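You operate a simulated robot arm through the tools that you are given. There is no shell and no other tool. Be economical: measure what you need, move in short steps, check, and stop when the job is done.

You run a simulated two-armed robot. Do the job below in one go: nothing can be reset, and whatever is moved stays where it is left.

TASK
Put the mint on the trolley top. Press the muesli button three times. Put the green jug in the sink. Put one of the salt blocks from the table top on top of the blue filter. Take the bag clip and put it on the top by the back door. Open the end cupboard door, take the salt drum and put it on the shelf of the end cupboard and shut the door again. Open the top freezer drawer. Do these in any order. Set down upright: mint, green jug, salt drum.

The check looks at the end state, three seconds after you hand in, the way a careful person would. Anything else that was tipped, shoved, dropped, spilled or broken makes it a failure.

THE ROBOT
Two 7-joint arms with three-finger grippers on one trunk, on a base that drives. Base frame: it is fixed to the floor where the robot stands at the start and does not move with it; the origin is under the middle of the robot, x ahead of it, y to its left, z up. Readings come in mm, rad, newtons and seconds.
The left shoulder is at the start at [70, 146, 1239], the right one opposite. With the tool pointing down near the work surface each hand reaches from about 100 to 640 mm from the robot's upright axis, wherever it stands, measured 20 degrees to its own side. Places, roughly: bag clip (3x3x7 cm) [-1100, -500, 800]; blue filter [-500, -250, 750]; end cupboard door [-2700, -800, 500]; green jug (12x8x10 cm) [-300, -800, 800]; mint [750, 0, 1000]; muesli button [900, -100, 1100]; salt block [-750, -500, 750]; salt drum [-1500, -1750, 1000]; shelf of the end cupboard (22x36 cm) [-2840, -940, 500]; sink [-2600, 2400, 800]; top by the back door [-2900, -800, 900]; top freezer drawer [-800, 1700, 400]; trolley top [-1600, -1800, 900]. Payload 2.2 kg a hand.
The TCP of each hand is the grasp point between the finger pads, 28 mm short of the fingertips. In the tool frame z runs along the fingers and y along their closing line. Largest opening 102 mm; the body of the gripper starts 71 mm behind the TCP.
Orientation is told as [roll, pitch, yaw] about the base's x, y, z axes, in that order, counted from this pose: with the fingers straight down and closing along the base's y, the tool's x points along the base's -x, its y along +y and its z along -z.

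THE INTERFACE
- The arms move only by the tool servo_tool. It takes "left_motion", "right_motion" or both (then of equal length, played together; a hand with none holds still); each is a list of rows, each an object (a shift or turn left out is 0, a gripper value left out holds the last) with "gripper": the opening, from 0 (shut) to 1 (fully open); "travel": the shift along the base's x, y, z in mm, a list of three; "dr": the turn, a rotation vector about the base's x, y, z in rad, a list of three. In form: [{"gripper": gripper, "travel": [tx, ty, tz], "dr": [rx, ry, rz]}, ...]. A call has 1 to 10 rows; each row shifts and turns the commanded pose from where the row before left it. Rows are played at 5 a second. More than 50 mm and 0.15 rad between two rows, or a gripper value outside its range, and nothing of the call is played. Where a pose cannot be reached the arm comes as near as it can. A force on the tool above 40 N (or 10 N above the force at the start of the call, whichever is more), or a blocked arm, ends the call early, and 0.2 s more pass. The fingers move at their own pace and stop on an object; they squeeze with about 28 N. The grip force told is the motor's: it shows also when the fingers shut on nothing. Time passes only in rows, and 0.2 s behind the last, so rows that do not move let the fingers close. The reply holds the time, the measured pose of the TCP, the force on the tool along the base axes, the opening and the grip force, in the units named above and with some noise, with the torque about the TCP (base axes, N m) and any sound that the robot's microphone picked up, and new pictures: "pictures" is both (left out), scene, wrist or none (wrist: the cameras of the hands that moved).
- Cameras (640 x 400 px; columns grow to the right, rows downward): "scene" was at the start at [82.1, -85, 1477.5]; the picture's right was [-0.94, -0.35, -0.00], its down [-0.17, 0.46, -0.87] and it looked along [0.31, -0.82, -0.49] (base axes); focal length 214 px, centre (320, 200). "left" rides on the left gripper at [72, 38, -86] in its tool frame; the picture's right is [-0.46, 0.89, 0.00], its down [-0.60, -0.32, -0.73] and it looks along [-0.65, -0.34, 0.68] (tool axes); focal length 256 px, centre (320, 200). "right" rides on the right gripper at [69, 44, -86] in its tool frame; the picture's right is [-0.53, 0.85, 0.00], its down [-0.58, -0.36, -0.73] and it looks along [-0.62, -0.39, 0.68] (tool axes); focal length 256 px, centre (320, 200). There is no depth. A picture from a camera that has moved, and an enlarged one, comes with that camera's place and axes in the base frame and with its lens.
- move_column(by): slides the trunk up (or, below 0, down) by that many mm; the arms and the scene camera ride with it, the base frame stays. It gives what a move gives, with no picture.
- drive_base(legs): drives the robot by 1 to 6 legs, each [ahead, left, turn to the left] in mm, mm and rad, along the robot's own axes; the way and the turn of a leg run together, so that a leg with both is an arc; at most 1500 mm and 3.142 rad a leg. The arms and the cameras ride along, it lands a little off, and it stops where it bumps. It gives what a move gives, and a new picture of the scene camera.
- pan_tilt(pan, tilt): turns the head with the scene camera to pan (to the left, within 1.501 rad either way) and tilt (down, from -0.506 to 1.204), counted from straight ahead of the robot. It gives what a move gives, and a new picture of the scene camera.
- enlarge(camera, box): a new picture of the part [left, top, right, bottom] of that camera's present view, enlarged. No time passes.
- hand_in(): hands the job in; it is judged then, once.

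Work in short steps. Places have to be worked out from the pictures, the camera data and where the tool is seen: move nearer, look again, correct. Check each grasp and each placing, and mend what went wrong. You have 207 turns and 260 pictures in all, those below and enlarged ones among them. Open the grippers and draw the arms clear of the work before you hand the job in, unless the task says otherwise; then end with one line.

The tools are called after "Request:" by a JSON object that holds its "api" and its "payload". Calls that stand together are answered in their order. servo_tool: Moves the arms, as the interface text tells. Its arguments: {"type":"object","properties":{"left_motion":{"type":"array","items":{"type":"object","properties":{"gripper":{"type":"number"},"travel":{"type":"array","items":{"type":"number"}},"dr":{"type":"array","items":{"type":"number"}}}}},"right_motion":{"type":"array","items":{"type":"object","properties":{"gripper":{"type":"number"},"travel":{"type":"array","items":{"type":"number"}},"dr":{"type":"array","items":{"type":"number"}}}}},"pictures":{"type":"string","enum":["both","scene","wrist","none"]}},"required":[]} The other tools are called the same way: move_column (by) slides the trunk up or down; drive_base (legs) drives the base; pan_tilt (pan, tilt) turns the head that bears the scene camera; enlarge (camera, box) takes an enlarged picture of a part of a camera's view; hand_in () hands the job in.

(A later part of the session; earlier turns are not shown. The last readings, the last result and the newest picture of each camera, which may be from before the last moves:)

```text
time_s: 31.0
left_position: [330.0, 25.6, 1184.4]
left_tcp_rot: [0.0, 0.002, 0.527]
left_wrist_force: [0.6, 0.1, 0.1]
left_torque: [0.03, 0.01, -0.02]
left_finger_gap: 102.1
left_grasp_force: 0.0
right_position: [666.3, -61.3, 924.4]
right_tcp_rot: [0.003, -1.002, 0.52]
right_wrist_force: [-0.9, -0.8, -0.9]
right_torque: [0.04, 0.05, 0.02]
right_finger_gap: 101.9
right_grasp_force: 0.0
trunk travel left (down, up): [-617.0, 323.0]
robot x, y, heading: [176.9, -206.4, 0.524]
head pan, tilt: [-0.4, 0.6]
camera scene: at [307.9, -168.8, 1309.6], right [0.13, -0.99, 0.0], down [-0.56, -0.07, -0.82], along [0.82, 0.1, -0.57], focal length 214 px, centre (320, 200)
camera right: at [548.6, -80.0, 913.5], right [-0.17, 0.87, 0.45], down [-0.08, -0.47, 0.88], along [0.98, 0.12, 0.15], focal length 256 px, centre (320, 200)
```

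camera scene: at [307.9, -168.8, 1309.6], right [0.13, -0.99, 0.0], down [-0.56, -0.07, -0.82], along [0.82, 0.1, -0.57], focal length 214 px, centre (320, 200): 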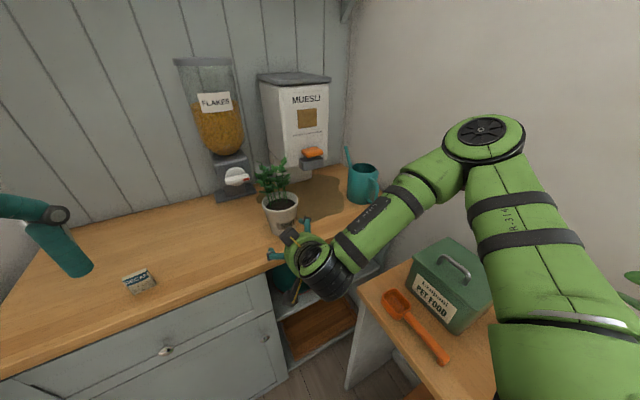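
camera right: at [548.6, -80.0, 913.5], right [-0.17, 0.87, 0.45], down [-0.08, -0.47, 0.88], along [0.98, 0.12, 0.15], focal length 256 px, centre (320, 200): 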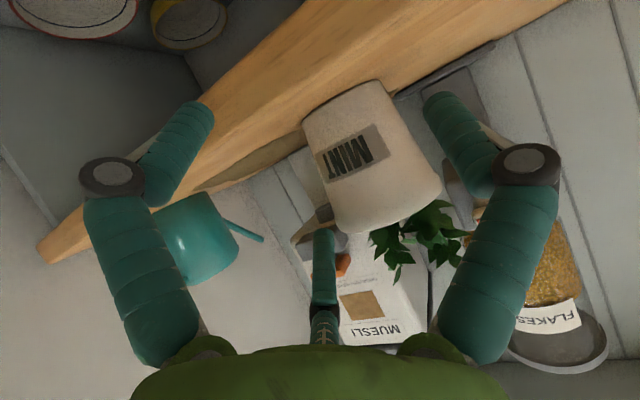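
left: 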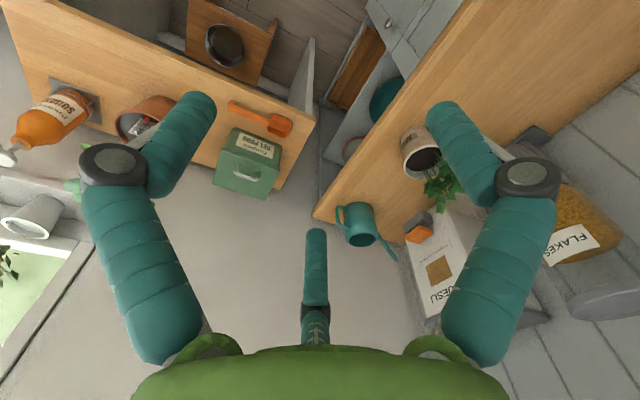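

The pot axis comes out at (761,0), base at 882. I'll advance straight onto it, slowly.

Request:
{"api": "servo_tool", "payload": {"right_motion": [{"travel": [24, 15, 0]}, {"travel": [24, 15, 0]}, {"travel": [24, 15, 0]}], "pictures": "wrist"}}

```text
time_s: 31.5
left_position: [329.7, 22.6, 1183.9]
left_tcp_rot: [0.003, 0.002, 0.527]
left_wrist_force: [0.6, 0.4, -0.2]
left_torque: [0.0, 0.05, 0.0]
left_finger_gap: 101.8
left_grasp_force: 0.1
right_position: [694.7, -47.7, 918.0]
right_tcp_rot: [-0.007, -0.976, 0.523]
right_wrist_force: [-8.6, -12.3, 5.1]
right_torque: [-0.76, 0.23, -0.28]
right_finger_gap: 103.1
right_grasp_force: 0.0
trunk travel left (down, up): [-617.0, 323.0]
robot x, y, heading: [175.3, -204.4, 0.526]
head pan, tilt: [-0.4, 0.6]
stopped in row 2 (right hand): the force on the tool passed its limit at 54 N (the readings are from after the stop); the commanded pose is now the measured one
camera right: at [578.0, -64.1, 909.9], right [-0.16, 0.88, 0.44], down [-0.07, -0.45, 0.89], along [0.98, 0.11, 0.13], focal length 256 px, centre (320, 200)
```

right: 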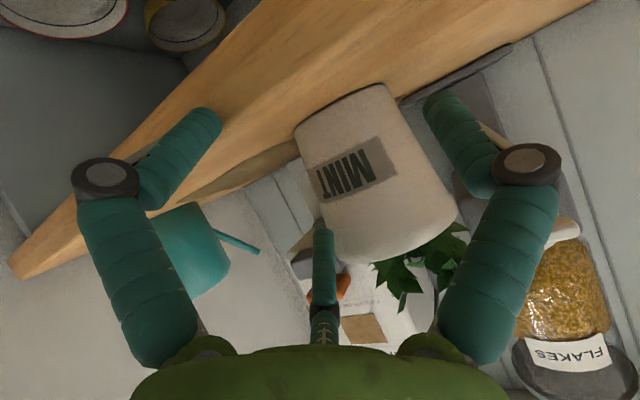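

The right-side finger struck something, most likely the counter's front edge, so the top must be nearer z≈895. The pot hasn't moved. I'll back off, rise 30 mm and check.

Request:
{"api": "servo_tool", "payload": {"right_motion": [{"travel": [-20, -13, 5]}, {"travel": [-5, 0, 25]}], "pictures": "wrist"}}

Request:
{"api": "enlarge", "payload": {"camera": "scene", "box": [220, 160, 370, 300]}}

```text
time_s: 32.1
left_position: [328.5, 24.0, 1184.8]
left_tcp_rot: [-0.001, 0.0, 0.527]
left_wrist_force: [-0.7, -0.7, -0.3]
left_torque: [0.0, 0.0, 0.02]
left_finger_gap: 102.0
left_grasp_force: 0.1
right_position: [670.6, -58.1, 949.9]
right_tcp_rot: [-0.006, -0.979, 0.525]
right_wrist_force: [0.1, 0.3, 0.6]
right_torque: [0.02, 0.0, 0.02]
right_finger_gap: 101.9
right_grasp_force: 0.1
trunk travel left (down, up): [-617.0, 323.0]
robot x, y, heading: [175.0, -204.7, 0.528]
head pan, tilt: [-0.4, 0.6]
camera right: at [552.9, -75.1, 940.5], right [-0.16, 0.88, 0.44], down [-0.07, -0.46, 0.89], along [0.98, 0.11, 0.13], focal length 256 px, centre (320, 200)
```

right: 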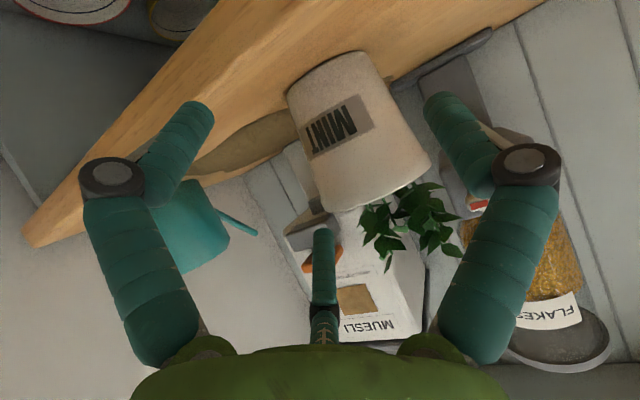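

```text
2.86 times, centred on (295, 230) of scene
camera zoom: at [305.5, -169.2, 1309.8], right [0.13, -0.99, 0.0], down [-0.56, -0.07, -0.83], along [0.82, 0.1, -0.56], focal length 613 px, centre (391, 114)
```

zoom: 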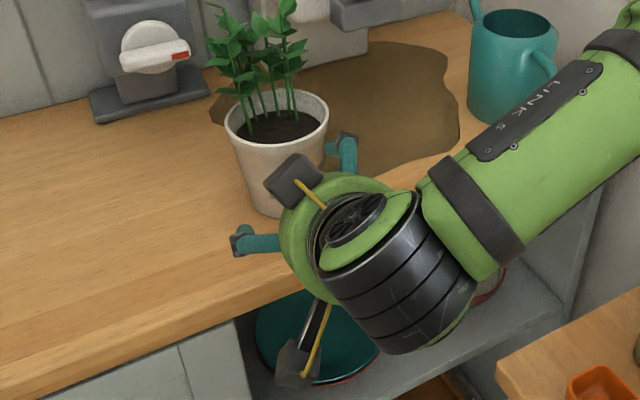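

Clear now. I'll advance at z≈948, stopping 12 mm short of the pot axis so the hand stays off the leaves.

Request:
{"api": "servo_tool", "payload": {"right_motion": [{"travel": [20, 13, 0]}, {"travel": [20, 13, 0]}], "pictures": "none"}}

Request:
{"api": "servo_tool", "payload": {"right_motion": [{"travel": [20, 13, 0]}, {"travel": [18, 12, 0]}], "pictures": "wrist"}}

Request:
{"api": "enlarge", "payload": {"camera": "scene", "box": [220, 140, 370, 280]}}

```text
time_s: 32.7
left_position: [329.8, 25.1, 1183.1]
left_tcp_rot: [-0.001, 0.002, 0.528]
left_wrist_force: [-0.2, 0.3, -0.6]
left_torque: [0.0, 0.03, 0.0]
left_finger_gap: 102.1
left_grasp_force: 0.1
right_position: [709.9, -30.2, 948.7]
right_tcp_rot: [-0.002, -0.979, 0.522]
right_wrist_force: [-0.4, -0.4, 0.9]
right_torque: [0.0, -0.07, -0.02]
right_finger_gap: 102.0
right_grasp_force: 0.0
trunk travel left (down, up): [-617.0, 323.0]
robot x, y, heading: [177.5, -205.4, 0.527]
head pan, tilt: [-0.4, 0.6]
```

```text
time_s: 33.3
left_position: [329.3, 24.7, 1185.3]
left_tcp_rot: [0.0, 0.003, 0.527]
left_wrist_force: [0.1, -0.6, -0.2]
left_torque: [-0.02, -0.04, 0.03]
left_finger_gap: 102.1
left_grasp_force: 0.0
right_position: [750.4, -8.8, 949.1]
right_tcp_rot: [-0.002, -0.976, 0.523]
right_wrist_force: [1.3, 0.2, 0.3]
right_torque: [-0.02, 0.0, 0.01]
right_finger_gap: 102.0
right_grasp_force: 0.0
trunk travel left (down, up): [-617.0, 323.0]
robot x, y, heading: [174.9, -205.8, 0.528]
head pan, tilt: [-0.4, 0.6]
camera right: at [632.7, -26.2, 941.2], right [-0.16, 0.88, 0.44], down [-0.07, -0.46, 0.89], along [0.98, 0.11, 0.13], focal length 256 px, centre (320, 200)
```

right: 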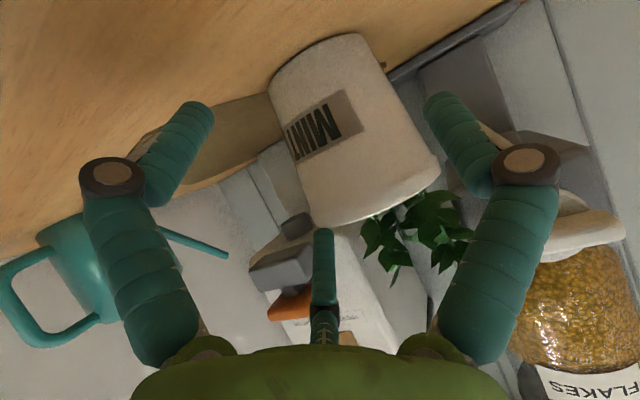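

```text
2.86 times, centred on (295, 210) of scene
camera zoom: at [306.8, -169.2, 1309.7], right [0.13, -0.99, 0.0], down [-0.56, -0.07, -0.82], along [0.82, 0.1, -0.57], focal length 613 px, centre (391, 171)
```

zoom: 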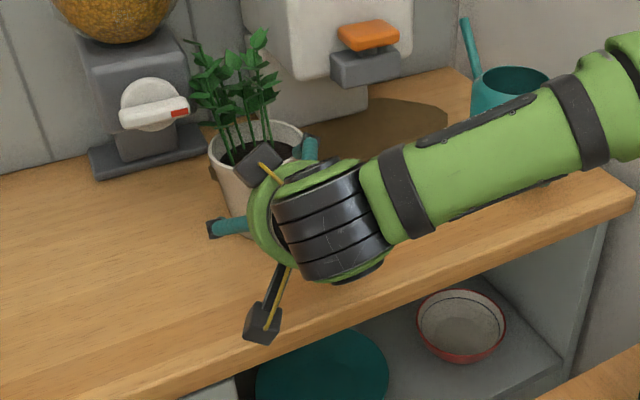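

The pot has been nudged about 40 mm deeper, still upright; the small box on top of the hand must have touched it. I'll back out, tilt flatter (about 1.2 rad) to take that box behind the rim, and re-measure.

Request:
{"api": "servo_tool", "payload": {"right_motion": [{"travel": [-26, -15, 0]}, {"travel": [-26, -15, 0]}, {"travel": [-26, -15, 3], "dr": [0.055, -0.095, 0]}, {"travel": [0, 0, 2], "dr": [0.055, -0.095, 0]}], "pictures": "both"}}

Request:
{"api": "enlarge", "payload": {"camera": "scene", "box": [220, 140, 370, 280]}}

```text
time_s: 34.3
left_position: [331.3, 24.8, 1183.9]
left_tcp_rot: [-0.001, 0.002, 0.525]
left_wrist_force: [-0.6, -0.5, 0.2]
left_torque: [-0.05, 0.03, 0.03]
left_finger_gap: 102.1
left_grasp_force: 0.1
right_position: [671.8, -53.3, 953.0]
right_tcp_rot: [0.006, -1.199, 0.516]
right_wrist_force: [0.7, -0.3, 0.0]
right_torque: [0.01, -0.01, -0.04]
right_finger_gap: 101.8
right_grasp_force: 0.1
trunk travel left (down, up): [-617.0, 323.0]
robot x, y, heading: [175.9, -206.6, 0.528]
head pan, tilt: [-0.4, 0.6]
camera scene: at [307.2, -169.1, 1309.7], right [0.13, -0.99, 0.0], down [-0.56, -0.07, -0.82], along [0.82, 0.1, -0.57], focal length 214 px, centre (320, 200)
camera right: at [558.8, -68.0, 920.9], right [-0.25, 0.83, 0.5], down [-0.23, -0.55, 0.8], along [0.94, 0.09, 0.33], focal length 256 px, centre (320, 200)
```

scene: 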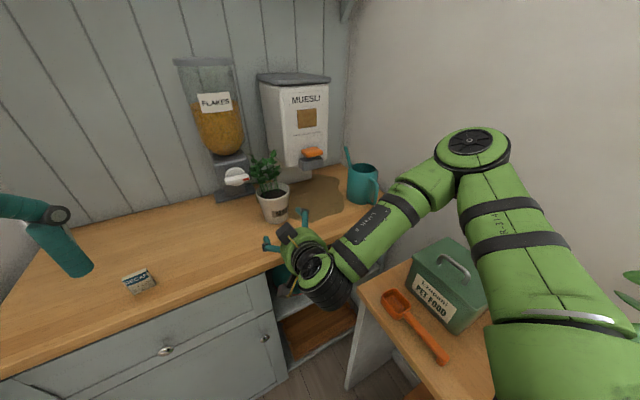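
right: 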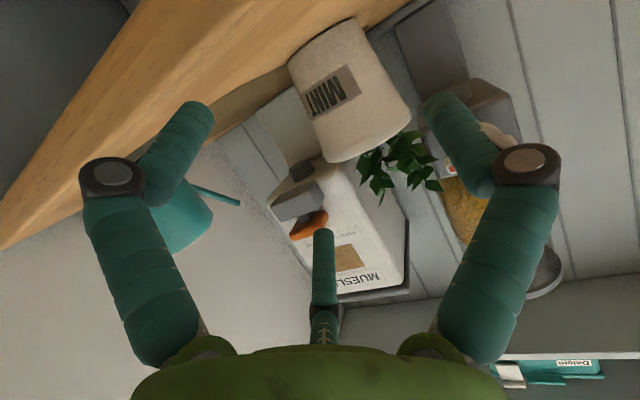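

```text
2.86 times, centred on (295, 210) of scene
camera zoom: at [307.2, -169.1, 1309.7], right [0.13, -0.99, 0.0], down [-0.56, -0.07, -0.82], along [0.82, 0.1, -0.57], focal length 613 px, centre (391, 171)
```

zoom: 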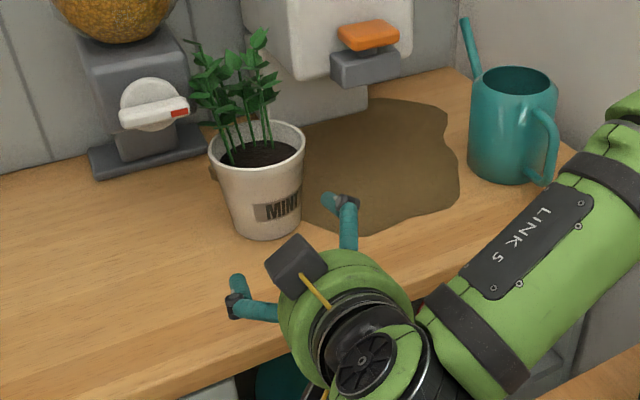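

The pot now stands at about (799,26), rim z≈981, upright. I'll use tilt 1.15, shift 6 mm left and advance partway.

Request:
{"api": "servo_tool", "payload": {"right_motion": [{"travel": [-3, 5, 4], "dr": [-0.025, 0.043, 0]}, {"travel": [26, 15, 0]}, {"travel": [26, 15, 0]}, {"travel": [26, 15, 0]}], "pictures": "wrist"}}

Request:
{"api": "enlarge", "payload": {"camera": "scene", "box": [220, 140, 370, 280]}}

```text
time_s: 35.3
left_position: [331.3, 25.3, 1183.1]
left_tcp_rot: [0.0, 0.001, 0.529]
left_wrist_force: [0.2, 0.1, 0.4]
left_torque: [-0.02, -0.04, 0.01]
left_finger_gap: 102.2
left_grasp_force: 0.1
right_position: [749.8, -12.0, 961.1]
right_tcp_rot: [-0.004, -1.147, 0.523]
right_wrist_force: [-1.0, 0.4, -0.4]
right_torque: [-0.03, 0.0, 0.03]
right_finger_gap: 101.9
right_grasp_force: 0.0
right hand out of reach, approached as far as the arm can: row 3, 4
trunk travel left (down, up): [-617.0, 323.0]
robot x, y, heading: [177.7, -206.5, 0.522]
head pan, tilt: [-0.4, 0.6]
camera right: at [635.0, -27.1, 934.7], right [-0.23, 0.84, 0.49], down [-0.19, -0.53, 0.83], along [0.95, 0.1, 0.28], focal length 256 px, centre (320, 200)
```

right: 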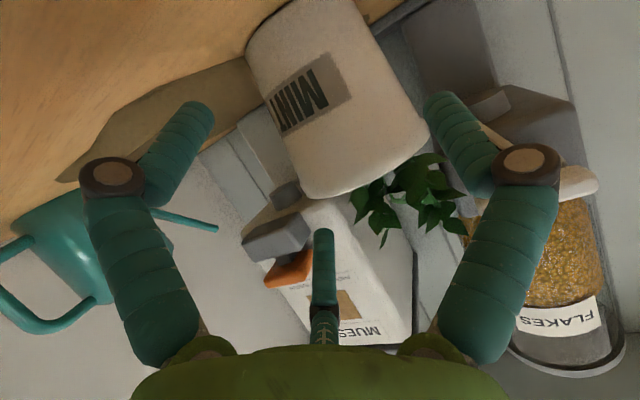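

```text
2.86 times, centred on (295, 210) of scene
camera zoom: at [307.1, -169.0, 1309.7], right [0.13, -0.99, 0.0], down [-0.56, -0.07, -0.82], along [0.82, 0.1, -0.57], focal length 613 px, centre (391, 171)
```

zoom: 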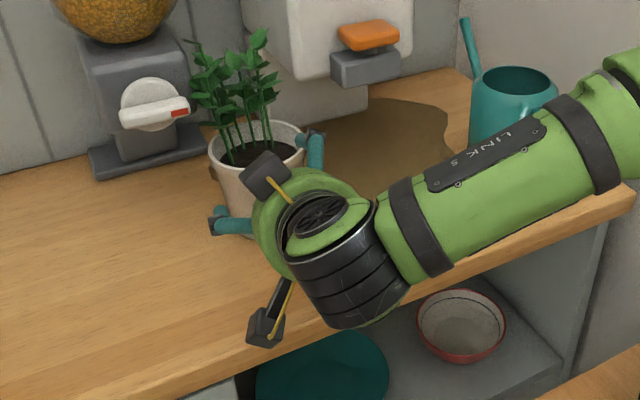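

The pot is untouched and the hand is 46 mm short, with the arm at its reach limit. I'll advance with the base, adding 9 mm to the left.

Request:
{"api": "drive_base", "payload": {"legs": [[24, 9, 0]]}}

Request:
{"api": "enlarge", "payload": {"camera": "scene", "box": [220, 140, 370, 280]}}

Request:
{"api": "enlarge", "payload": {"camera": "right", "box": [0, 0, 640, 400]}}

```text
time_s: 36.1
left_position: [343.0, 41.2, 1185.0]
left_tcp_rot: [0.0, -0.003, 0.528]
left_wrist_force: [0.2, -0.3, 0.8]
left_torque: [0.05, -0.01, -0.05]
left_finger_gap: 102.2
left_grasp_force: 0.0
right_position: [762.5, 6.2, 963.2]
right_tcp_rot: [0.0, -1.151, 0.52]
right_wrist_force: [-0.7, -0.6, 0.2]
right_torque: [-0.02, 0.0, 0.03]
right_finger_gap: 101.8
right_grasp_force: 0.1
trunk travel left (down, up): [-617.0, 323.0]
robot x, y, heading: [192.0, -188.1, 0.53]
head pan, tilt: [-0.4, 0.6]
camera scene: at [319.9, -152.4, 1310.2], right [0.13, -0.99, 0.0], down [-0.56, -0.07, -0.83], along [0.82, 0.11, -0.56], focal length 214 px, centre (320, 200)
```

scene: 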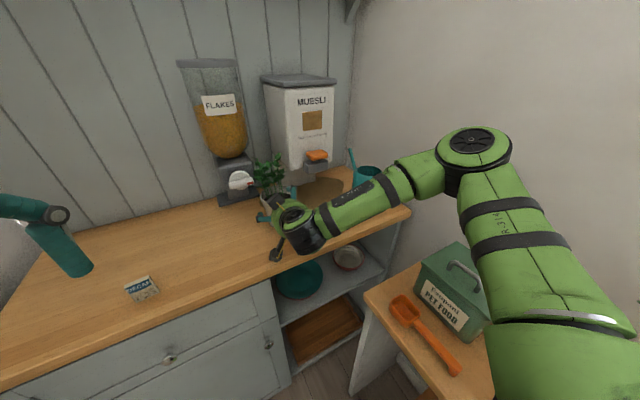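

```text
2.86 times, centred on (295, 210) of scene
camera zoom: at [319.9, -152.4, 1310.2], right [0.13, -0.99, 0.0], down [-0.56, -0.07, -0.83], along [0.82, 0.11, -0.56], focal length 613 px, centre (391, 171)
```

zoom: 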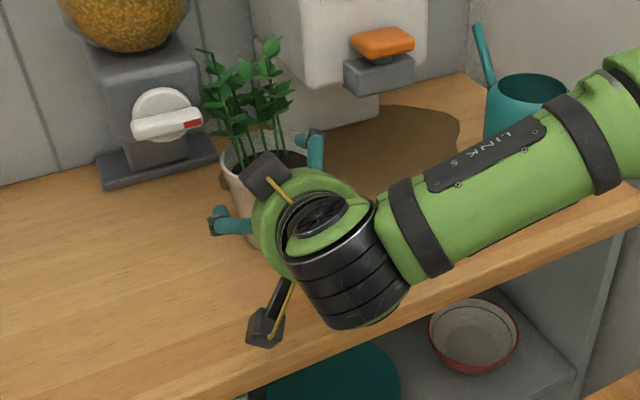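

```text
1.00 times, centred on (320, 200) of right (not enlarged: the box is as wide or as high as the picture)
camera zoom: at [648.5, -9.7, 936.6], right [-0.23, 0.84, 0.49], down [-0.19, -0.53, 0.82], along [0.95, 0.1, 0.29], focal length 256 px, centre (320, 200)
```

zoom: 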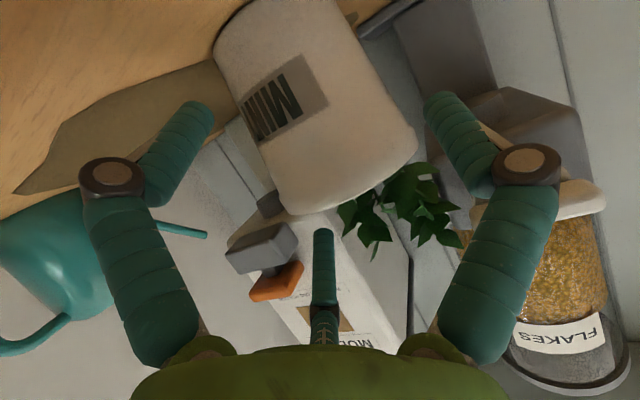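

Centred now. I'll advance another 24 mm with the base.

Request:
{"api": "drive_base", "payload": {"legs": [[25, -1, 0]]}}

Request:
{"api": "enlarge", "payload": {"camera": "scene", "box": [220, 140, 370, 280]}}

Request:
{"api": "enlarge", "payload": {"camera": "right", "box": [0, 0, 640, 400]}}

```text
time_s: 36.9
left_position: [364.4, 53.9, 1184.3]
left_tcp_rot: [-0.003, -0.001, 0.527]
left_wrist_force: [-0.9, 0.1, -0.5]
left_torque: [0.01, -0.06, 0.03]
left_finger_gap: 102.2
left_grasp_force: 0.0
right_position: [785.1, 18.3, 963.7]
right_tcp_rot: [-0.002, -1.15, 0.52]
right_wrist_force: [0.0, 0.0, -0.1]
right_torque: [-0.03, 0.0, 0.0]
right_finger_gap: 102.4
right_grasp_force: 0.1
trunk travel left (down, up): [-617.0, 323.0]
robot x, y, heading: [215.3, -172.4, 0.526]
head pan, tilt: [-0.4, 0.6]
camera scene: at [341.5, -139.3, 1310.2], right [0.13, -0.99, 0.0], down [-0.56, -0.07, -0.83], along [0.82, 0.1, -0.56], focal length 214 px, centre (320, 200)
```

scene: 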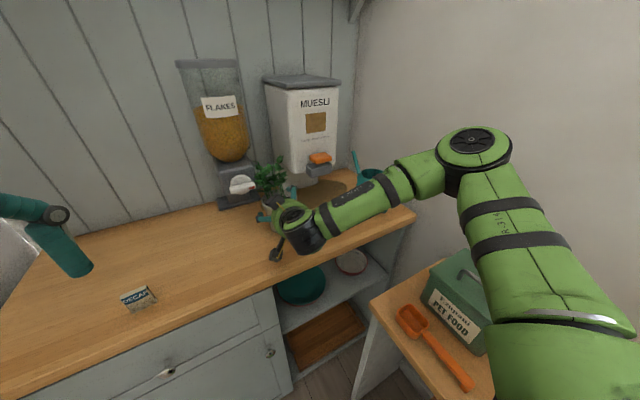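

```text
2.86 times, centred on (295, 210) of scene
camera zoom: at [341.5, -139.3, 1310.2], right [0.13, -0.99, 0.0], down [-0.56, -0.07, -0.83], along [0.82, 0.1, -0.56], focal length 613 px, centre (391, 171)
```

zoom: 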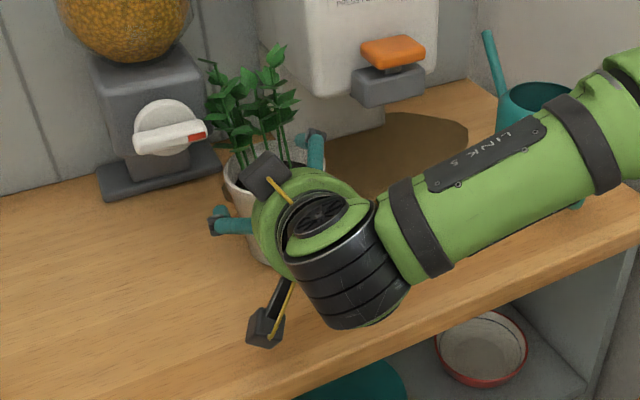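

```text
1.00 times, centred on (320, 200) of right (not enlarged: the box is as wide or as high as the picture)
camera zoom: at [670.1, 2.8, 936.6], right [-0.23, 0.84, 0.49], down [-0.19, -0.53, 0.82], along [0.95, 0.1, 0.29], focal length 256 px, centre (320, 200)
```

zoom: 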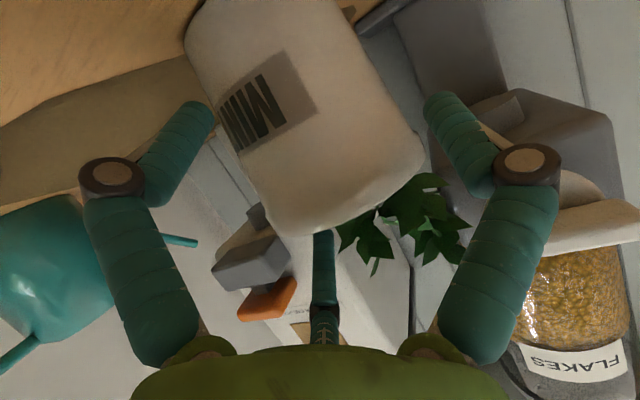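

By comparison with the dispenser's foot, the pot hasn't shifted. I'll close the gripper and check the gap.

Request:
{"api": "servo_tool", "payload": {"right_motion": [{"gripper": 0.7}, {"gripper": 0.5}, {}], "pictures": "wrist"}}

```text
time_s: 37.7
left_position: [367.2, 56.4, 1185.1]
left_tcp_rot: [-0.001, 0.0, 0.527]
left_wrist_force: [-0.3, 0.9, 0.4]
left_torque: [0.02, 0.01, -0.01]
left_finger_gap: 102.2
left_grasp_force: 0.0
right_position: [787.0, 20.3, 963.5]
right_tcp_rot: [0.0, -1.151, 0.523]
right_wrist_force: [0.1, 0.2, 3.5]
right_torque: [-0.03, -0.07, 0.04]
right_finger_gap: 52.6
right_grasp_force: 0.8
trunk travel left (down, up): [-617.0, 323.0]
robot x, y, heading: [213.0, -174.0, 0.524]
head pan, tilt: [-0.4, 0.6]
camera right: at [672.4, 4.3, 935.8], right [-0.23, 0.84, 0.49], down [-0.19, -0.53, 0.83], along [0.95, 0.1, 0.29], focal length 256 px, centre (320, 200)
```

right: 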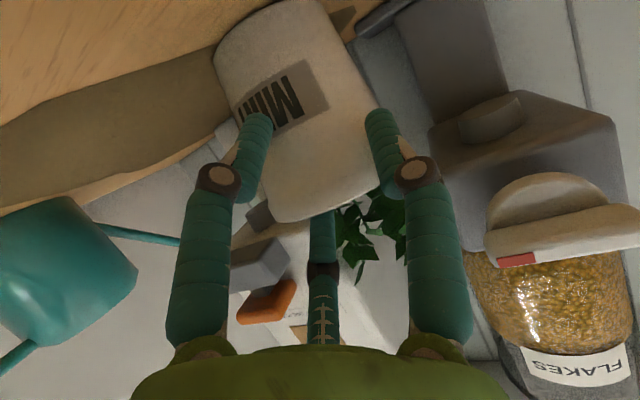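

The fingers closed short of the pot's middle and pushed it a little deeper. I'll open and re-measure.

Request:
{"api": "servo_tool", "payload": {"right_motion": [{"gripper": 1}, {"gripper": 1}], "pictures": "wrist"}}

Request:
{"api": "enlarge", "payload": {"camera": "scene", "box": [210, 130, 330, 250]}}

```text
time_s: 38.3
left_position: [367.5, 56.7, 1184.5]
left_tcp_rot: [-0.003, 0.0, 0.528]
left_wrist_force: [-0.3, -0.3, 0.2]
left_torque: [0.01, -0.01, 0.03]
left_finger_gap: 101.9
left_grasp_force: 0.2
right_position: [786.4, 19.1, 960.9]
right_tcp_rot: [-0.002, -1.149, 0.523]
right_wrist_force: [0.2, 0.3, 0.2]
right_torque: [0.04, 0.0, 0.02]
right_finger_gap: 101.8
right_grasp_force: 0.0
trunk travel left (down, up): [-617.0, 323.0]
robot x, y, heading: [211.2, -172.7, 0.528]
head pan, tilt: [-0.4, 0.6]
camera right: at [671.9, 3.6, 935.1], right [-0.23, 0.84, 0.49], down [-0.19, -0.53, 0.83], along [0.95, 0.1, 0.28], focal length 256 px, centre (320, 200)
```

right: 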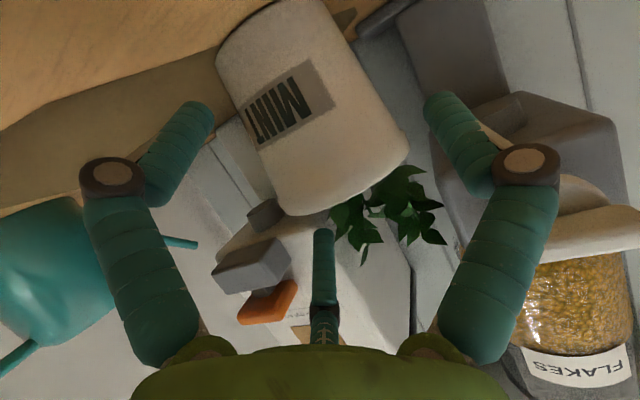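

```text
3.33 times, centred on (270, 190) of scene
camera zoom: at [344.2, -138.0, 1309.7], right [0.13, -0.99, 0.0], down [-0.56, -0.07, -0.83], along [0.82, 0.1, -0.56], focal length 715 px, centre (487, 233)
```

zoom: 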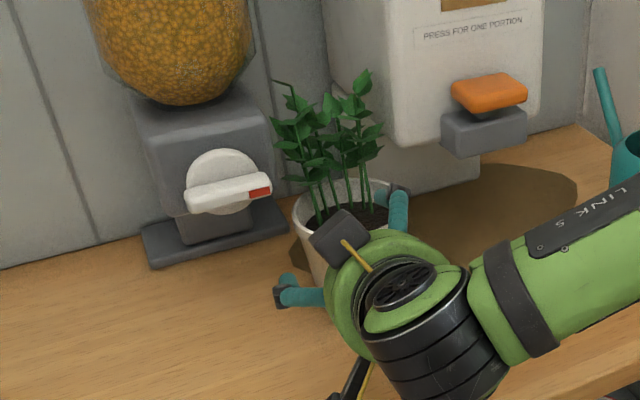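

The pot now stands at about (846,43), some 58 mm ahead of the TCP and 7 mm to the right. I had stopped too short. I'll lower the hand 12 mm, where the pot is narrower, shift right 7, then advance with the base.

Request:
{"api": "servo_tool", "payload": {"right_motion": [{"travel": [3, -6, -12]}], "pictures": "none"}}

Request:
{"api": "drive_base", "payload": {"legs": [[28, 0, 0]]}}

Request:
{"api": "enlarge", "payload": {"camera": "right", "box": [0, 0, 640, 400]}}

```text
time_s: 38.7
left_position: [367.0, 55.6, 1184.4]
left_tcp_rot: [-0.001, -0.001, 0.527]
left_wrist_force: [0.0, -0.4, -0.1]
left_torque: [0.0, 0.02, -0.02]
left_finger_gap: 101.7
left_grasp_force: 0.1
right_position: [789.7, 11.9, 949.9]
right_tcp_rot: [0.001, -1.149, 0.52]
right_wrist_force: [0.0, 0.3, -0.1]
right_torque: [0.02, 0.01, 0.02]
right_finger_gap: 101.6
right_grasp_force: 0.1
trunk travel left (down, up): [-617.0, 323.0]
robot x, y, heading: [212.7, -170.9, 0.523]
head pan, tilt: [-0.4, 0.6]
```

```text
time_s: 39.6
left_position: [388.2, 68.1, 1184.8]
left_tcp_rot: [-0.003, -0.003, 0.527]
left_wrist_force: [-1.4, 0.4, 1.1]
left_torque: [0.02, -0.04, -0.02]
left_finger_gap: 101.9
left_grasp_force: 0.1
right_position: [811.0, 26.6, 951.1]
right_tcp_rot: [-0.001, -1.151, 0.523]
right_wrist_force: [-0.2, 0.3, 0.9]
right_torque: [-0.03, 0.04, 0.01]
right_finger_gap: 101.9
right_grasp_force: 0.2
trunk travel left (down, up): [-617.0, 323.0]
robot x, y, heading: [237.0, -160.9, 0.529]
head pan, tilt: [-0.4, 0.6]
camera scene: at [365.3, -125.7, 1310.2], right [0.13, -0.99, 0.0], down [-0.56, -0.07, -0.83], along [0.82, 0.1, -0.56], focal length 214 px, centre (320, 200)
```

scene: 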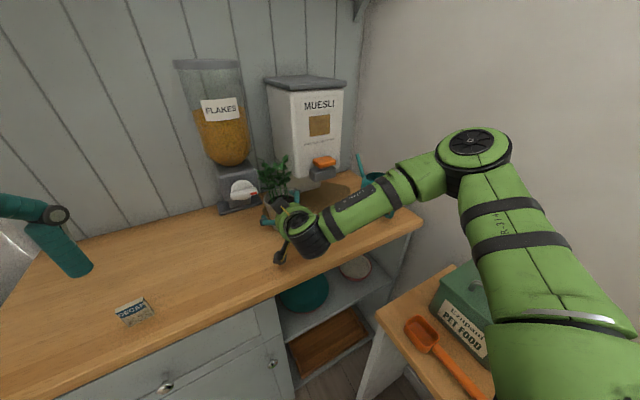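

```text
1.00 times, centred on (320, 200) of right (not enlarged: the box is as wide or as high as the picture)
camera zoom: at [696.9, 9.5, 924.5], right [-0.23, 0.84, 0.49], down [-0.19, -0.53, 0.82], along [0.95, 0.1, 0.29], focal length 256 px, centre (320, 200)
```

zoom: 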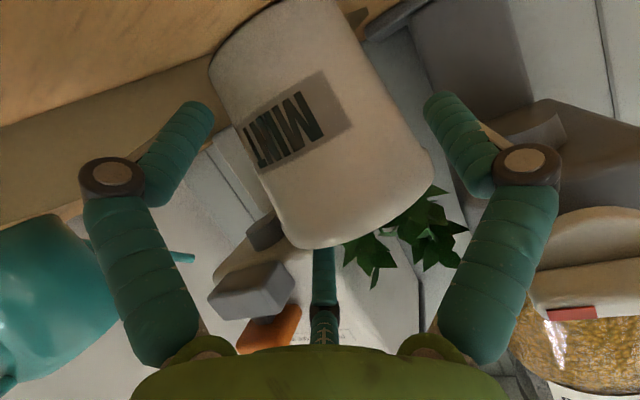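

The pot is still at about (840,43), centred and 34 mm ahead. I'll advance 32 mm more.

Request:
{"api": "drive_base", "payload": {"legs": [[32, 0, 0]]}}

Request:
{"api": "enlarge", "payload": {"camera": "right", "box": [0, 0, 640, 400]}}

```text
time_s: 40.4
left_position: [415.7, 84.5, 1186.2]
left_tcp_rot: [-0.001, -0.002, 0.525]
left_wrist_force: [-0.5, -0.7, -0.5]
left_torque: [0.0, -0.06, 0.02]
left_finger_gap: 102.2
left_grasp_force: 0.2
right_position: [840.2, 41.2, 952.2]
right_tcp_rot: [-0.001, -1.151, 0.522]
right_wrist_force: [-0.3, 1.2, 0.1]
right_torque: [-0.02, 0.01, 0.09]
right_finger_gap: 101.7
right_grasp_force: 0.1
trunk travel left (down, up): [-617.0, 323.0]
robot x, y, heading: [266.2, -141.9, 0.523]
head pan, tilt: [-0.4, 0.6]
camera scene: at [393.5, -109.4, 1310.1], right [0.13, -0.99, 0.0], down [-0.56, -0.07, -0.83], along [0.82, 0.1, -0.56], focal length 214 px, centre (320, 200)
```

scene: 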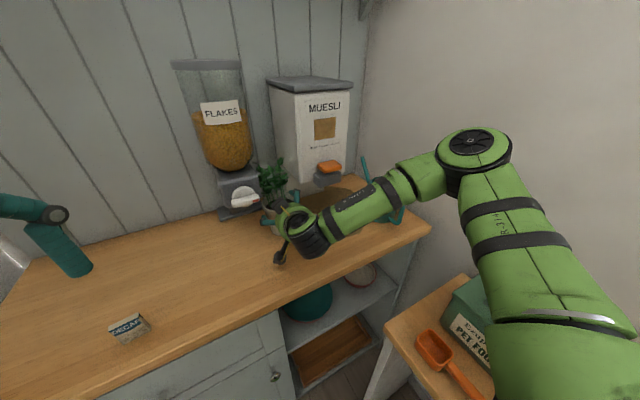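

```text
1.00 times, centred on (320, 200) of right (not enlarged: the box is as wide or as high as the picture)
camera zoom: at [724.7, 25.8, 924.2], right [-0.23, 0.84, 0.49], down [-0.19, -0.53, 0.82], along [0.95, 0.1, 0.29], focal length 256 px, centre (320, 200)
```

zoom: 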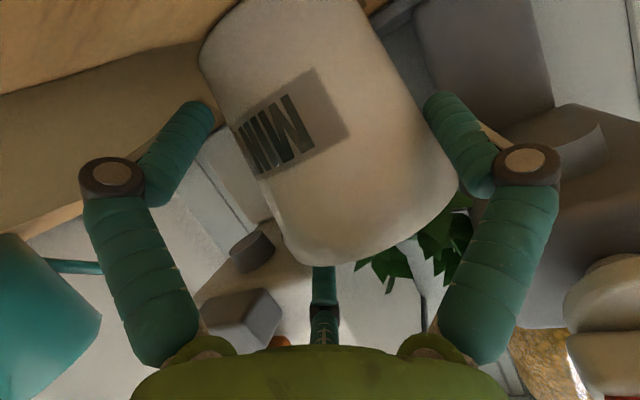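

The pot now lies right between the two finger pads. Closing.

Request:
{"api": "servo_tool", "payload": {"right_motion": [{"gripper": 0.8}, {"gripper": 0.6}, {"gripper": 0.6}], "pictures": "wrist"}}

```text
time_s: 41.2
left_position: [419.1, 85.0, 1186.1]
left_tcp_rot: [-0.003, -0.004, 0.527]
left_wrist_force: [-0.6, 0.1, -0.3]
left_torque: [0.01, 0.0, 0.0]
left_finger_gap: 101.9
left_grasp_force: 0.1
right_position: [841.7, 43.4, 949.3]
right_tcp_rot: [0.002, -1.149, 0.522]
right_wrist_force: [-0.3, 0.4, -0.2]
right_torque: [-0.05, 0.0, 0.0]
right_finger_gap: 61.2
right_grasp_force: 0.2
trunk travel left (down, up): [-617.0, 323.0]
robot x, y, heading: [262.6, -145.7, 0.529]
head pan, tilt: [-0.4, 0.6]
camera right: at [726.4, 27.1, 923.2], right [-0.23, 0.84, 0.49], down [-0.19, -0.53, 0.83], along [0.95, 0.1, 0.28], focal length 256 px, centre (320, 200)
```

right: 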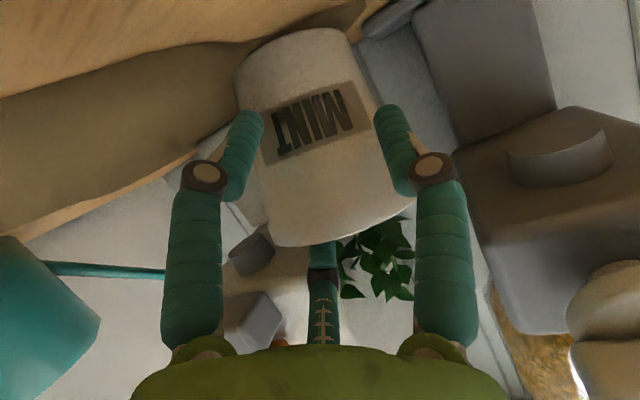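

I now see why this fails: the hand has three fingers, one at tool +y and two at the opposite ±60°, so a side grasp can't straddle the pot. I'll open, back away and look at where the pot stands.

Request:
{"api": "servo_tool", "payload": {"right_motion": [{"gripper": 1}, {"gripper": 1}], "pictures": "none"}}

Request:
{"api": "drive_base", "payload": {"legs": [[-150, 0, 0]]}}

Request:
{"api": "enlarge", "payload": {"camera": "scene", "box": [200, 100, 360, 230]}}

```text
time_s: 41.8
left_position: [417.7, 85.0, 1184.8]
left_tcp_rot: [-0.003, -0.002, 0.525]
left_wrist_force: [-1.0, -0.1, -0.2]
left_torque: [-0.02, 0.01, -0.01]
left_finger_gap: 101.8
left_grasp_force: 0.0
right_position: [841.1, 42.2, 949.9]
right_tcp_rot: [-0.002, -1.147, 0.521]
right_wrist_force: [-0.9, -0.2, 0.6]
right_torque: [0.0, -0.02, -0.04]
right_finger_gap: 102.1
right_grasp_force: 0.1
trunk travel left (down, up): [-617.0, 323.0]
robot x, y, heading: [265.3, -143.3, 0.532]
head pan, tilt: [-0.4, 0.6]
```

```text
time_s: 43.2
left_position: [290.6, 10.9, 1184.6]
left_tcp_rot: [-0.003, 0.0, 0.526]
left_wrist_force: [0.0, -1.3, -0.2]
left_torque: [0.01, 0.03, 0.0]
left_finger_gap: 102.1
left_grasp_force: 0.1
right_position: [713.7, -31.5, 949.8]
right_tcp_rot: [-0.002, -1.147, 0.522]
right_wrist_force: [-0.3, 0.3, 0.1]
right_torque: [0.03, 0.0, 0.01]
right_finger_gap: 102.0
right_grasp_force: 0.1
trunk travel left (down, up): [-617.0, 323.0]
robot x, y, heading: [135.4, -219.2, 0.526]
head pan, tilt: [-0.4, 0.6]
camera scene: at [268.4, -182.1, 1309.6], right [0.13, -0.99, 0.0], down [-0.56, -0.07, -0.82], along [0.82, 0.1, -0.57], focal length 214 px, centre (320, 200)
```

scene: 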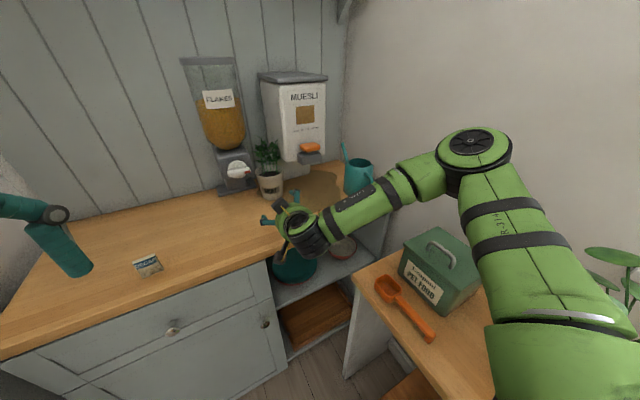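

```text
3.08 times, centred on (280, 165) of scene
camera zoom: at [268.4, -182.1, 1309.6], right [0.13, -0.99, 0.0], down [-0.56, -0.07, -0.82], along [0.82, 0.1, -0.57], focal length 660 px, centre (443, 308)
```

zoom: 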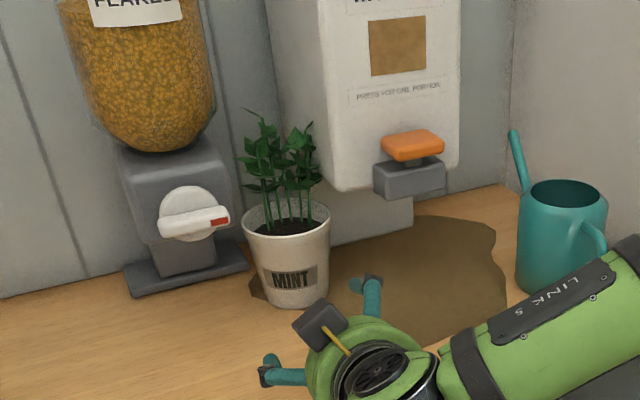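

The pot is upright, standing close by the muesli box. I'll grip its front rim wall instead: the single finger (tool +y) inside over the soil, the other two outside. First raise the trunk, set the right tool vertical and start turning it.

Request:
{"api": "move_column", "payload": {"by": 160}}

Request:
{"api": "servo_tool", "payload": {"right_motion": [{"travel": [-10, -6, 15], "dr": [-0.0715, 0.1243, 0]}, {"travel": [-10, -6, 15], "dr": [-0.0715, 0.1243, 0]}, {"travel": [-10, -6, 15], "dr": [-0.0715, 0.1243, 0]}, {"travel": [-10, -6, 15], "dr": [-0.0715, 0.1243, 0]}, {"travel": [-10, -6, 0], "dr": [-0.0715, 0.1243, 0]}, {"travel": [-10, -6, 0], "dr": [-0.0715, 0.1243, 0]}, {"travel": [0, 0, 0], "dr": [-0.0715, 0.1243, 0]}, {"travel": [0, 0, 0], "dr": [-0.0715, 0.1243, 0]}], "pictures": "none"}}

Request:
{"api": "servo_tool", "payload": {"right_motion": [{"dr": [0, 0, -0.145]}, {"dr": [0, 0, -0.145]}, {"dr": [0, 0, -0.145]}, {"dr": [0, 0, -0.145]}, {"dr": [0, 0, -0.145]}, {"dr": [0, 0, -0.145]}, {"dr": [0, 0, -0.145]}], "pictures": "none"}}

Request:
{"api": "servo_tool", "payload": {"right_motion": [{"dr": [0, 0, -0.145]}, {"dr": [0, 0, -0.145]}, {"dr": [0, 0, -0.145]}, {"dr": [0, 0, -0.145]}, {"dr": [0, 0, -0.145]}, {"dr": [0, 0, -0.145]}, {"dr": [0, 0, -0.1]}], "pictures": "both"}}

```text
time_s: 45.0
left_position: [288.9, 10.8, 1345.4]
left_tcp_rot: [-0.002, -0.001, 0.528]
left_wrist_force: [0.0, 0.0, 0.3]
left_torque: [0.01, 0.02, -0.01]
left_finger_gap: 102.1
left_grasp_force: 0.1
right_position: [712.5, -33.0, 1109.6]
right_tcp_rot: [-0.002, -1.147, 0.523]
right_wrist_force: [0.3, 0.7, 0.4]
right_torque: [0.01, -0.02, -0.02]
right_finger_gap: 101.9
right_grasp_force: 0.0
trunk travel left (down, up): [-777.0, 163.0]
robot x, y, heading: [136.5, -222.0, 0.526]
head pan, tilt: [-0.4, 0.6]
```

```text
time_s: 46.8
left_position: [289.3, 9.9, 1344.8]
left_tcp_rot: [0.001, -0.001, 0.527]
left_wrist_force: [0.2, -0.6, -0.4]
left_torque: [0.02, 0.0, 0.0]
left_finger_gap: 101.7
left_grasp_force: 0.1
right_position: [646.9, -96.8, 1166.4]
right_tcp_rot: [0.002, 0.001, 0.524]
right_wrist_force: [0.8, -0.3, 0.4]
right_torque: [-0.01, 0.01, 0.01]
right_finger_gap: 101.6
right_grasp_force: 0.0
right hand out of reach, approached as far as the arm can: row 7, 8
trunk travel left (down, up): [-777.0, 163.0]
robot x, y, heading: [133.6, -221.6, 0.523]
head pan, tilt: [-0.4, 0.6]
```

```text
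time_s: 48.4
left_position: [291.1, 11.3, 1344.7]
left_tcp_rot: [-0.001, -0.001, 0.526]
left_wrist_force: [-0.1, 0.3, 0.1]
left_torque: [-0.04, -0.04, 0.02]
left_finger_gap: 101.8
left_grasp_force: 0.1
right_position: [647.9, -95.2, 1166.7]
right_tcp_rot: [-0.002, -0.001, -0.496]
right_wrist_force: [0.6, -0.1, 1.0]
right_torque: [-0.03, -0.01, 0.01]
right_finger_gap: 102.0
right_grasp_force: 0.0
trunk travel left (down, up): [-777.0, 163.0]
robot x, y, heading: [135.0, -218.3, 0.524]
head pan, tilt: [-0.4, 0.6]
```

```text
time_s: 50.0
left_position: [289.4, 11.0, 1343.8]
left_tcp_rot: [-0.002, 0.001, 0.529]
left_wrist_force: [0.2, 0.2, -0.1]
left_torque: [-0.03, 0.0, -0.02]
left_finger_gap: 102.1
left_grasp_force: 0.0
right_position: [647.3, -95.5, 1165.9]
right_tcp_rot: [0.0, 0.0, -1.465]
right_wrist_force: [0.6, -0.4, 0.1]
right_torque: [0.01, -0.01, 0.01]
right_finger_gap: 102.1
right_grasp_force: 0.0
trunk travel left (down, up): [-777.0, 163.0]
robot x, y, heading: [136.7, -217.2, 0.53]
head pan, tilt: [-0.4, 0.6]
camera scene: at [267.3, -182.7, 1469.7], right [0.13, -0.99, 0.0], down [-0.56, -0.07, -0.83], along [0.82, 0.1, -0.56], focal length 214 px, centre (320, 200)
camera right: at [683.7, -22.8, 1253.2], right [0.9, -0.44, 0.0], down [-0.3, -0.61, 0.73], along [-0.32, -0.66, -0.68], focal length 256 px, centre (320, 200)
```

scene: 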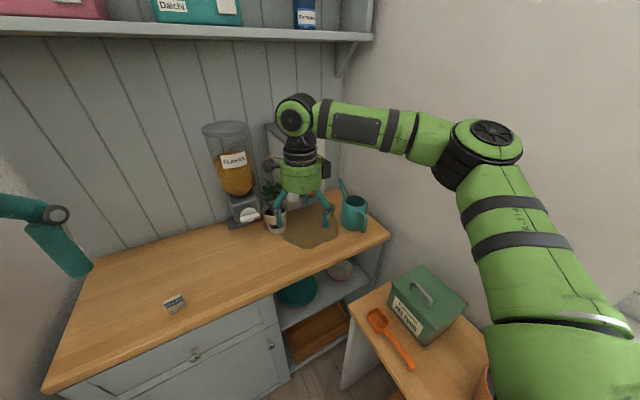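
right: 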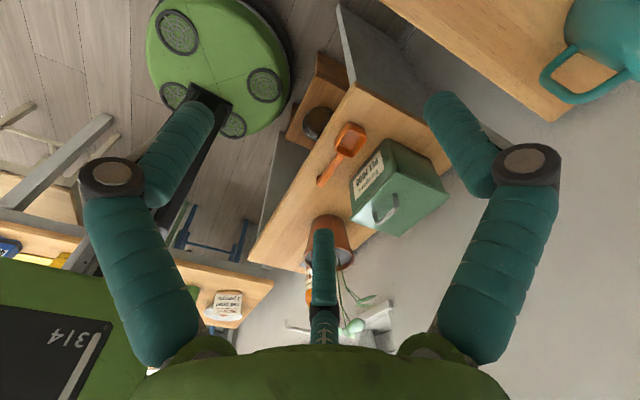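

The turn worked. I'll enlarge to verify which way each finger points and where the pot is.

Request:
{"api": "enlarge", "payload": {"camera": "scene", "box": [220, 130, 360, 260]}}

```text
3.08 times, centred on (290, 195) of scene
camera zoom: at [267.3, -182.7, 1469.7], right [0.13, -0.99, 0.0], down [-0.56, -0.07, -0.83], along [0.82, 0.1, -0.56], focal length 660 px, centre (412, 215)
```

zoom: 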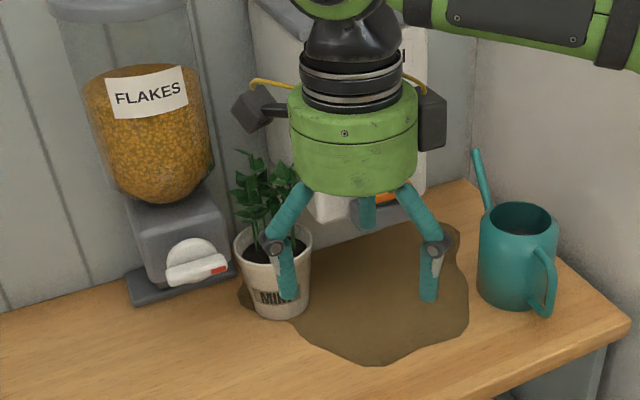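

The model holds: one finger far, two near. I'll move the hand left, clear of the muesli box, then drive ahead 150 mm.

Request:
{"api": "servo_tool", "payload": {"right_motion": [{"travel": [-17, 30, 0]}, {"travel": [-17, 30, 0]}, {"dr": [0.0125, -0.116, 0]}, {"dr": [0.0125, -0.116, 0]}, {"dr": [0.0125, -0.116, 0]}], "pictures": "none"}}

Request:
{"api": "drive_base", "payload": {"legs": [[150, 0, 0]]}}

Request:
{"api": "enlarge", "payload": {"camera": "right", "box": [0, 0, 640, 400]}}

```text
time_s: 51.2
left_position: [289.3, 10.2, 1345.9]
left_tcp_rot: [0.0, -0.001, 0.527]
left_wrist_force: [-0.7, -0.3, 0.8]
left_torque: [0.0, -0.01, -0.02]
left_finger_gap: 101.9
left_grasp_force: 0.1
right_position: [662.6, -123.6, 1180.7]
right_tcp_rot: [0.345, -0.001, -1.459]
right_wrist_force: [0.1, 0.1, 0.5]
right_torque: [0.04, -0.01, 0.02]
right_finger_gap: 101.8
right_grasp_force: 0.1
right hand out of reach, approached as far as the arm can: row 1, 2, 3, 4, 5
trunk travel left (down, up): [-777.0, 163.0]
robot x, y, heading: [136.8, -217.1, 0.526]
head pan, tilt: [-0.4, 0.6]
```

```text
time_s: 52.6
left_position: [414.9, 83.4, 1346.9]
left_tcp_rot: [-0.001, -0.002, 0.526]
left_wrist_force: [-0.5, -0.4, -0.6]
left_torque: [0.05, -0.03, -0.01]
left_finger_gap: 101.9
left_grasp_force: 0.0
right_position: [785.6, -50.3, 1182.5]
right_tcp_rot: [0.348, 0.001, -1.457]
right_wrist_force: [0.6, -0.6, 0.1]
right_torque: [0.01, -0.01, -0.02]
right_finger_gap: 101.9
right_grasp_force: 0.1
trunk travel left (down, up): [-777.0, 163.0]
robot x, y, heading: [262.5, -142.5, 0.525]
head pan, tilt: [-0.4, 0.6]
camera scene: at [391.6, -110.2, 1470.2], right [0.13, -0.99, 0.0], down [-0.56, -0.07, -0.83], along [0.82, 0.11, -0.56], focal length 214 px, centre (320, 200)
```

scene: 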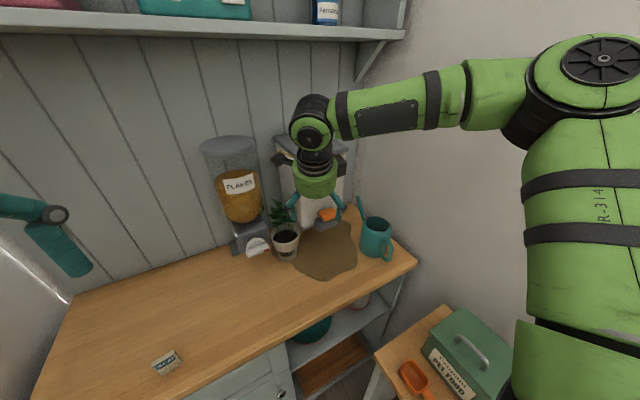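

```text
1.00 times, centred on (320, 200) of right (not enlarged: the box is as wide or as high as the picture)
camera zoom: at [790.7, 19.2, 1279.6], right [0.85, -0.44, 0.29], down [-0.52, -0.64, 0.56], along [-0.06, -0.63, -0.78], focal length 256 px, centre (320, 200)
```

zoom: 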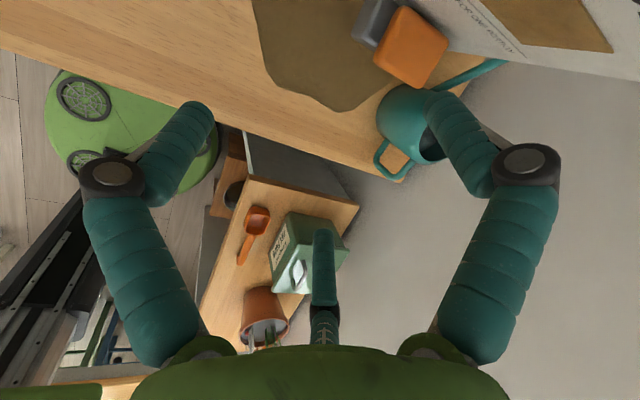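

The hand is at (786,-50,1182) in front of the box. I'll zoom on the pot to refine its place.

Request:
{"api": "enlarge", "payload": {"camera": "scene", "box": [240, 170, 370, 290]}}

```text
3.33 times, centred on (305, 230) of scene
camera zoom: at [391.6, -110.2, 1470.2], right [0.13, -0.99, 0.0], down [-0.56, -0.07, -0.83], along [0.82, 0.11, -0.56], focal length 715 px, centre (370, 100)
```

zoom: 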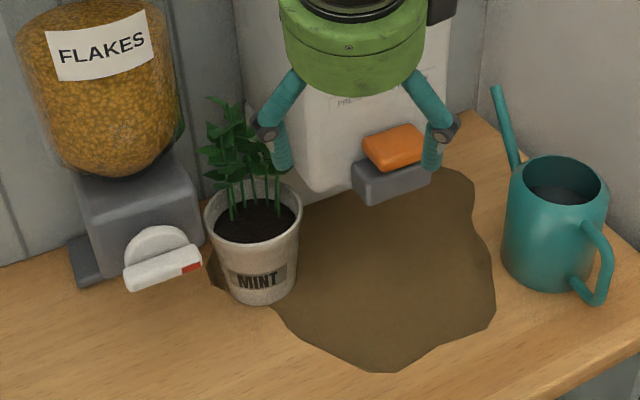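

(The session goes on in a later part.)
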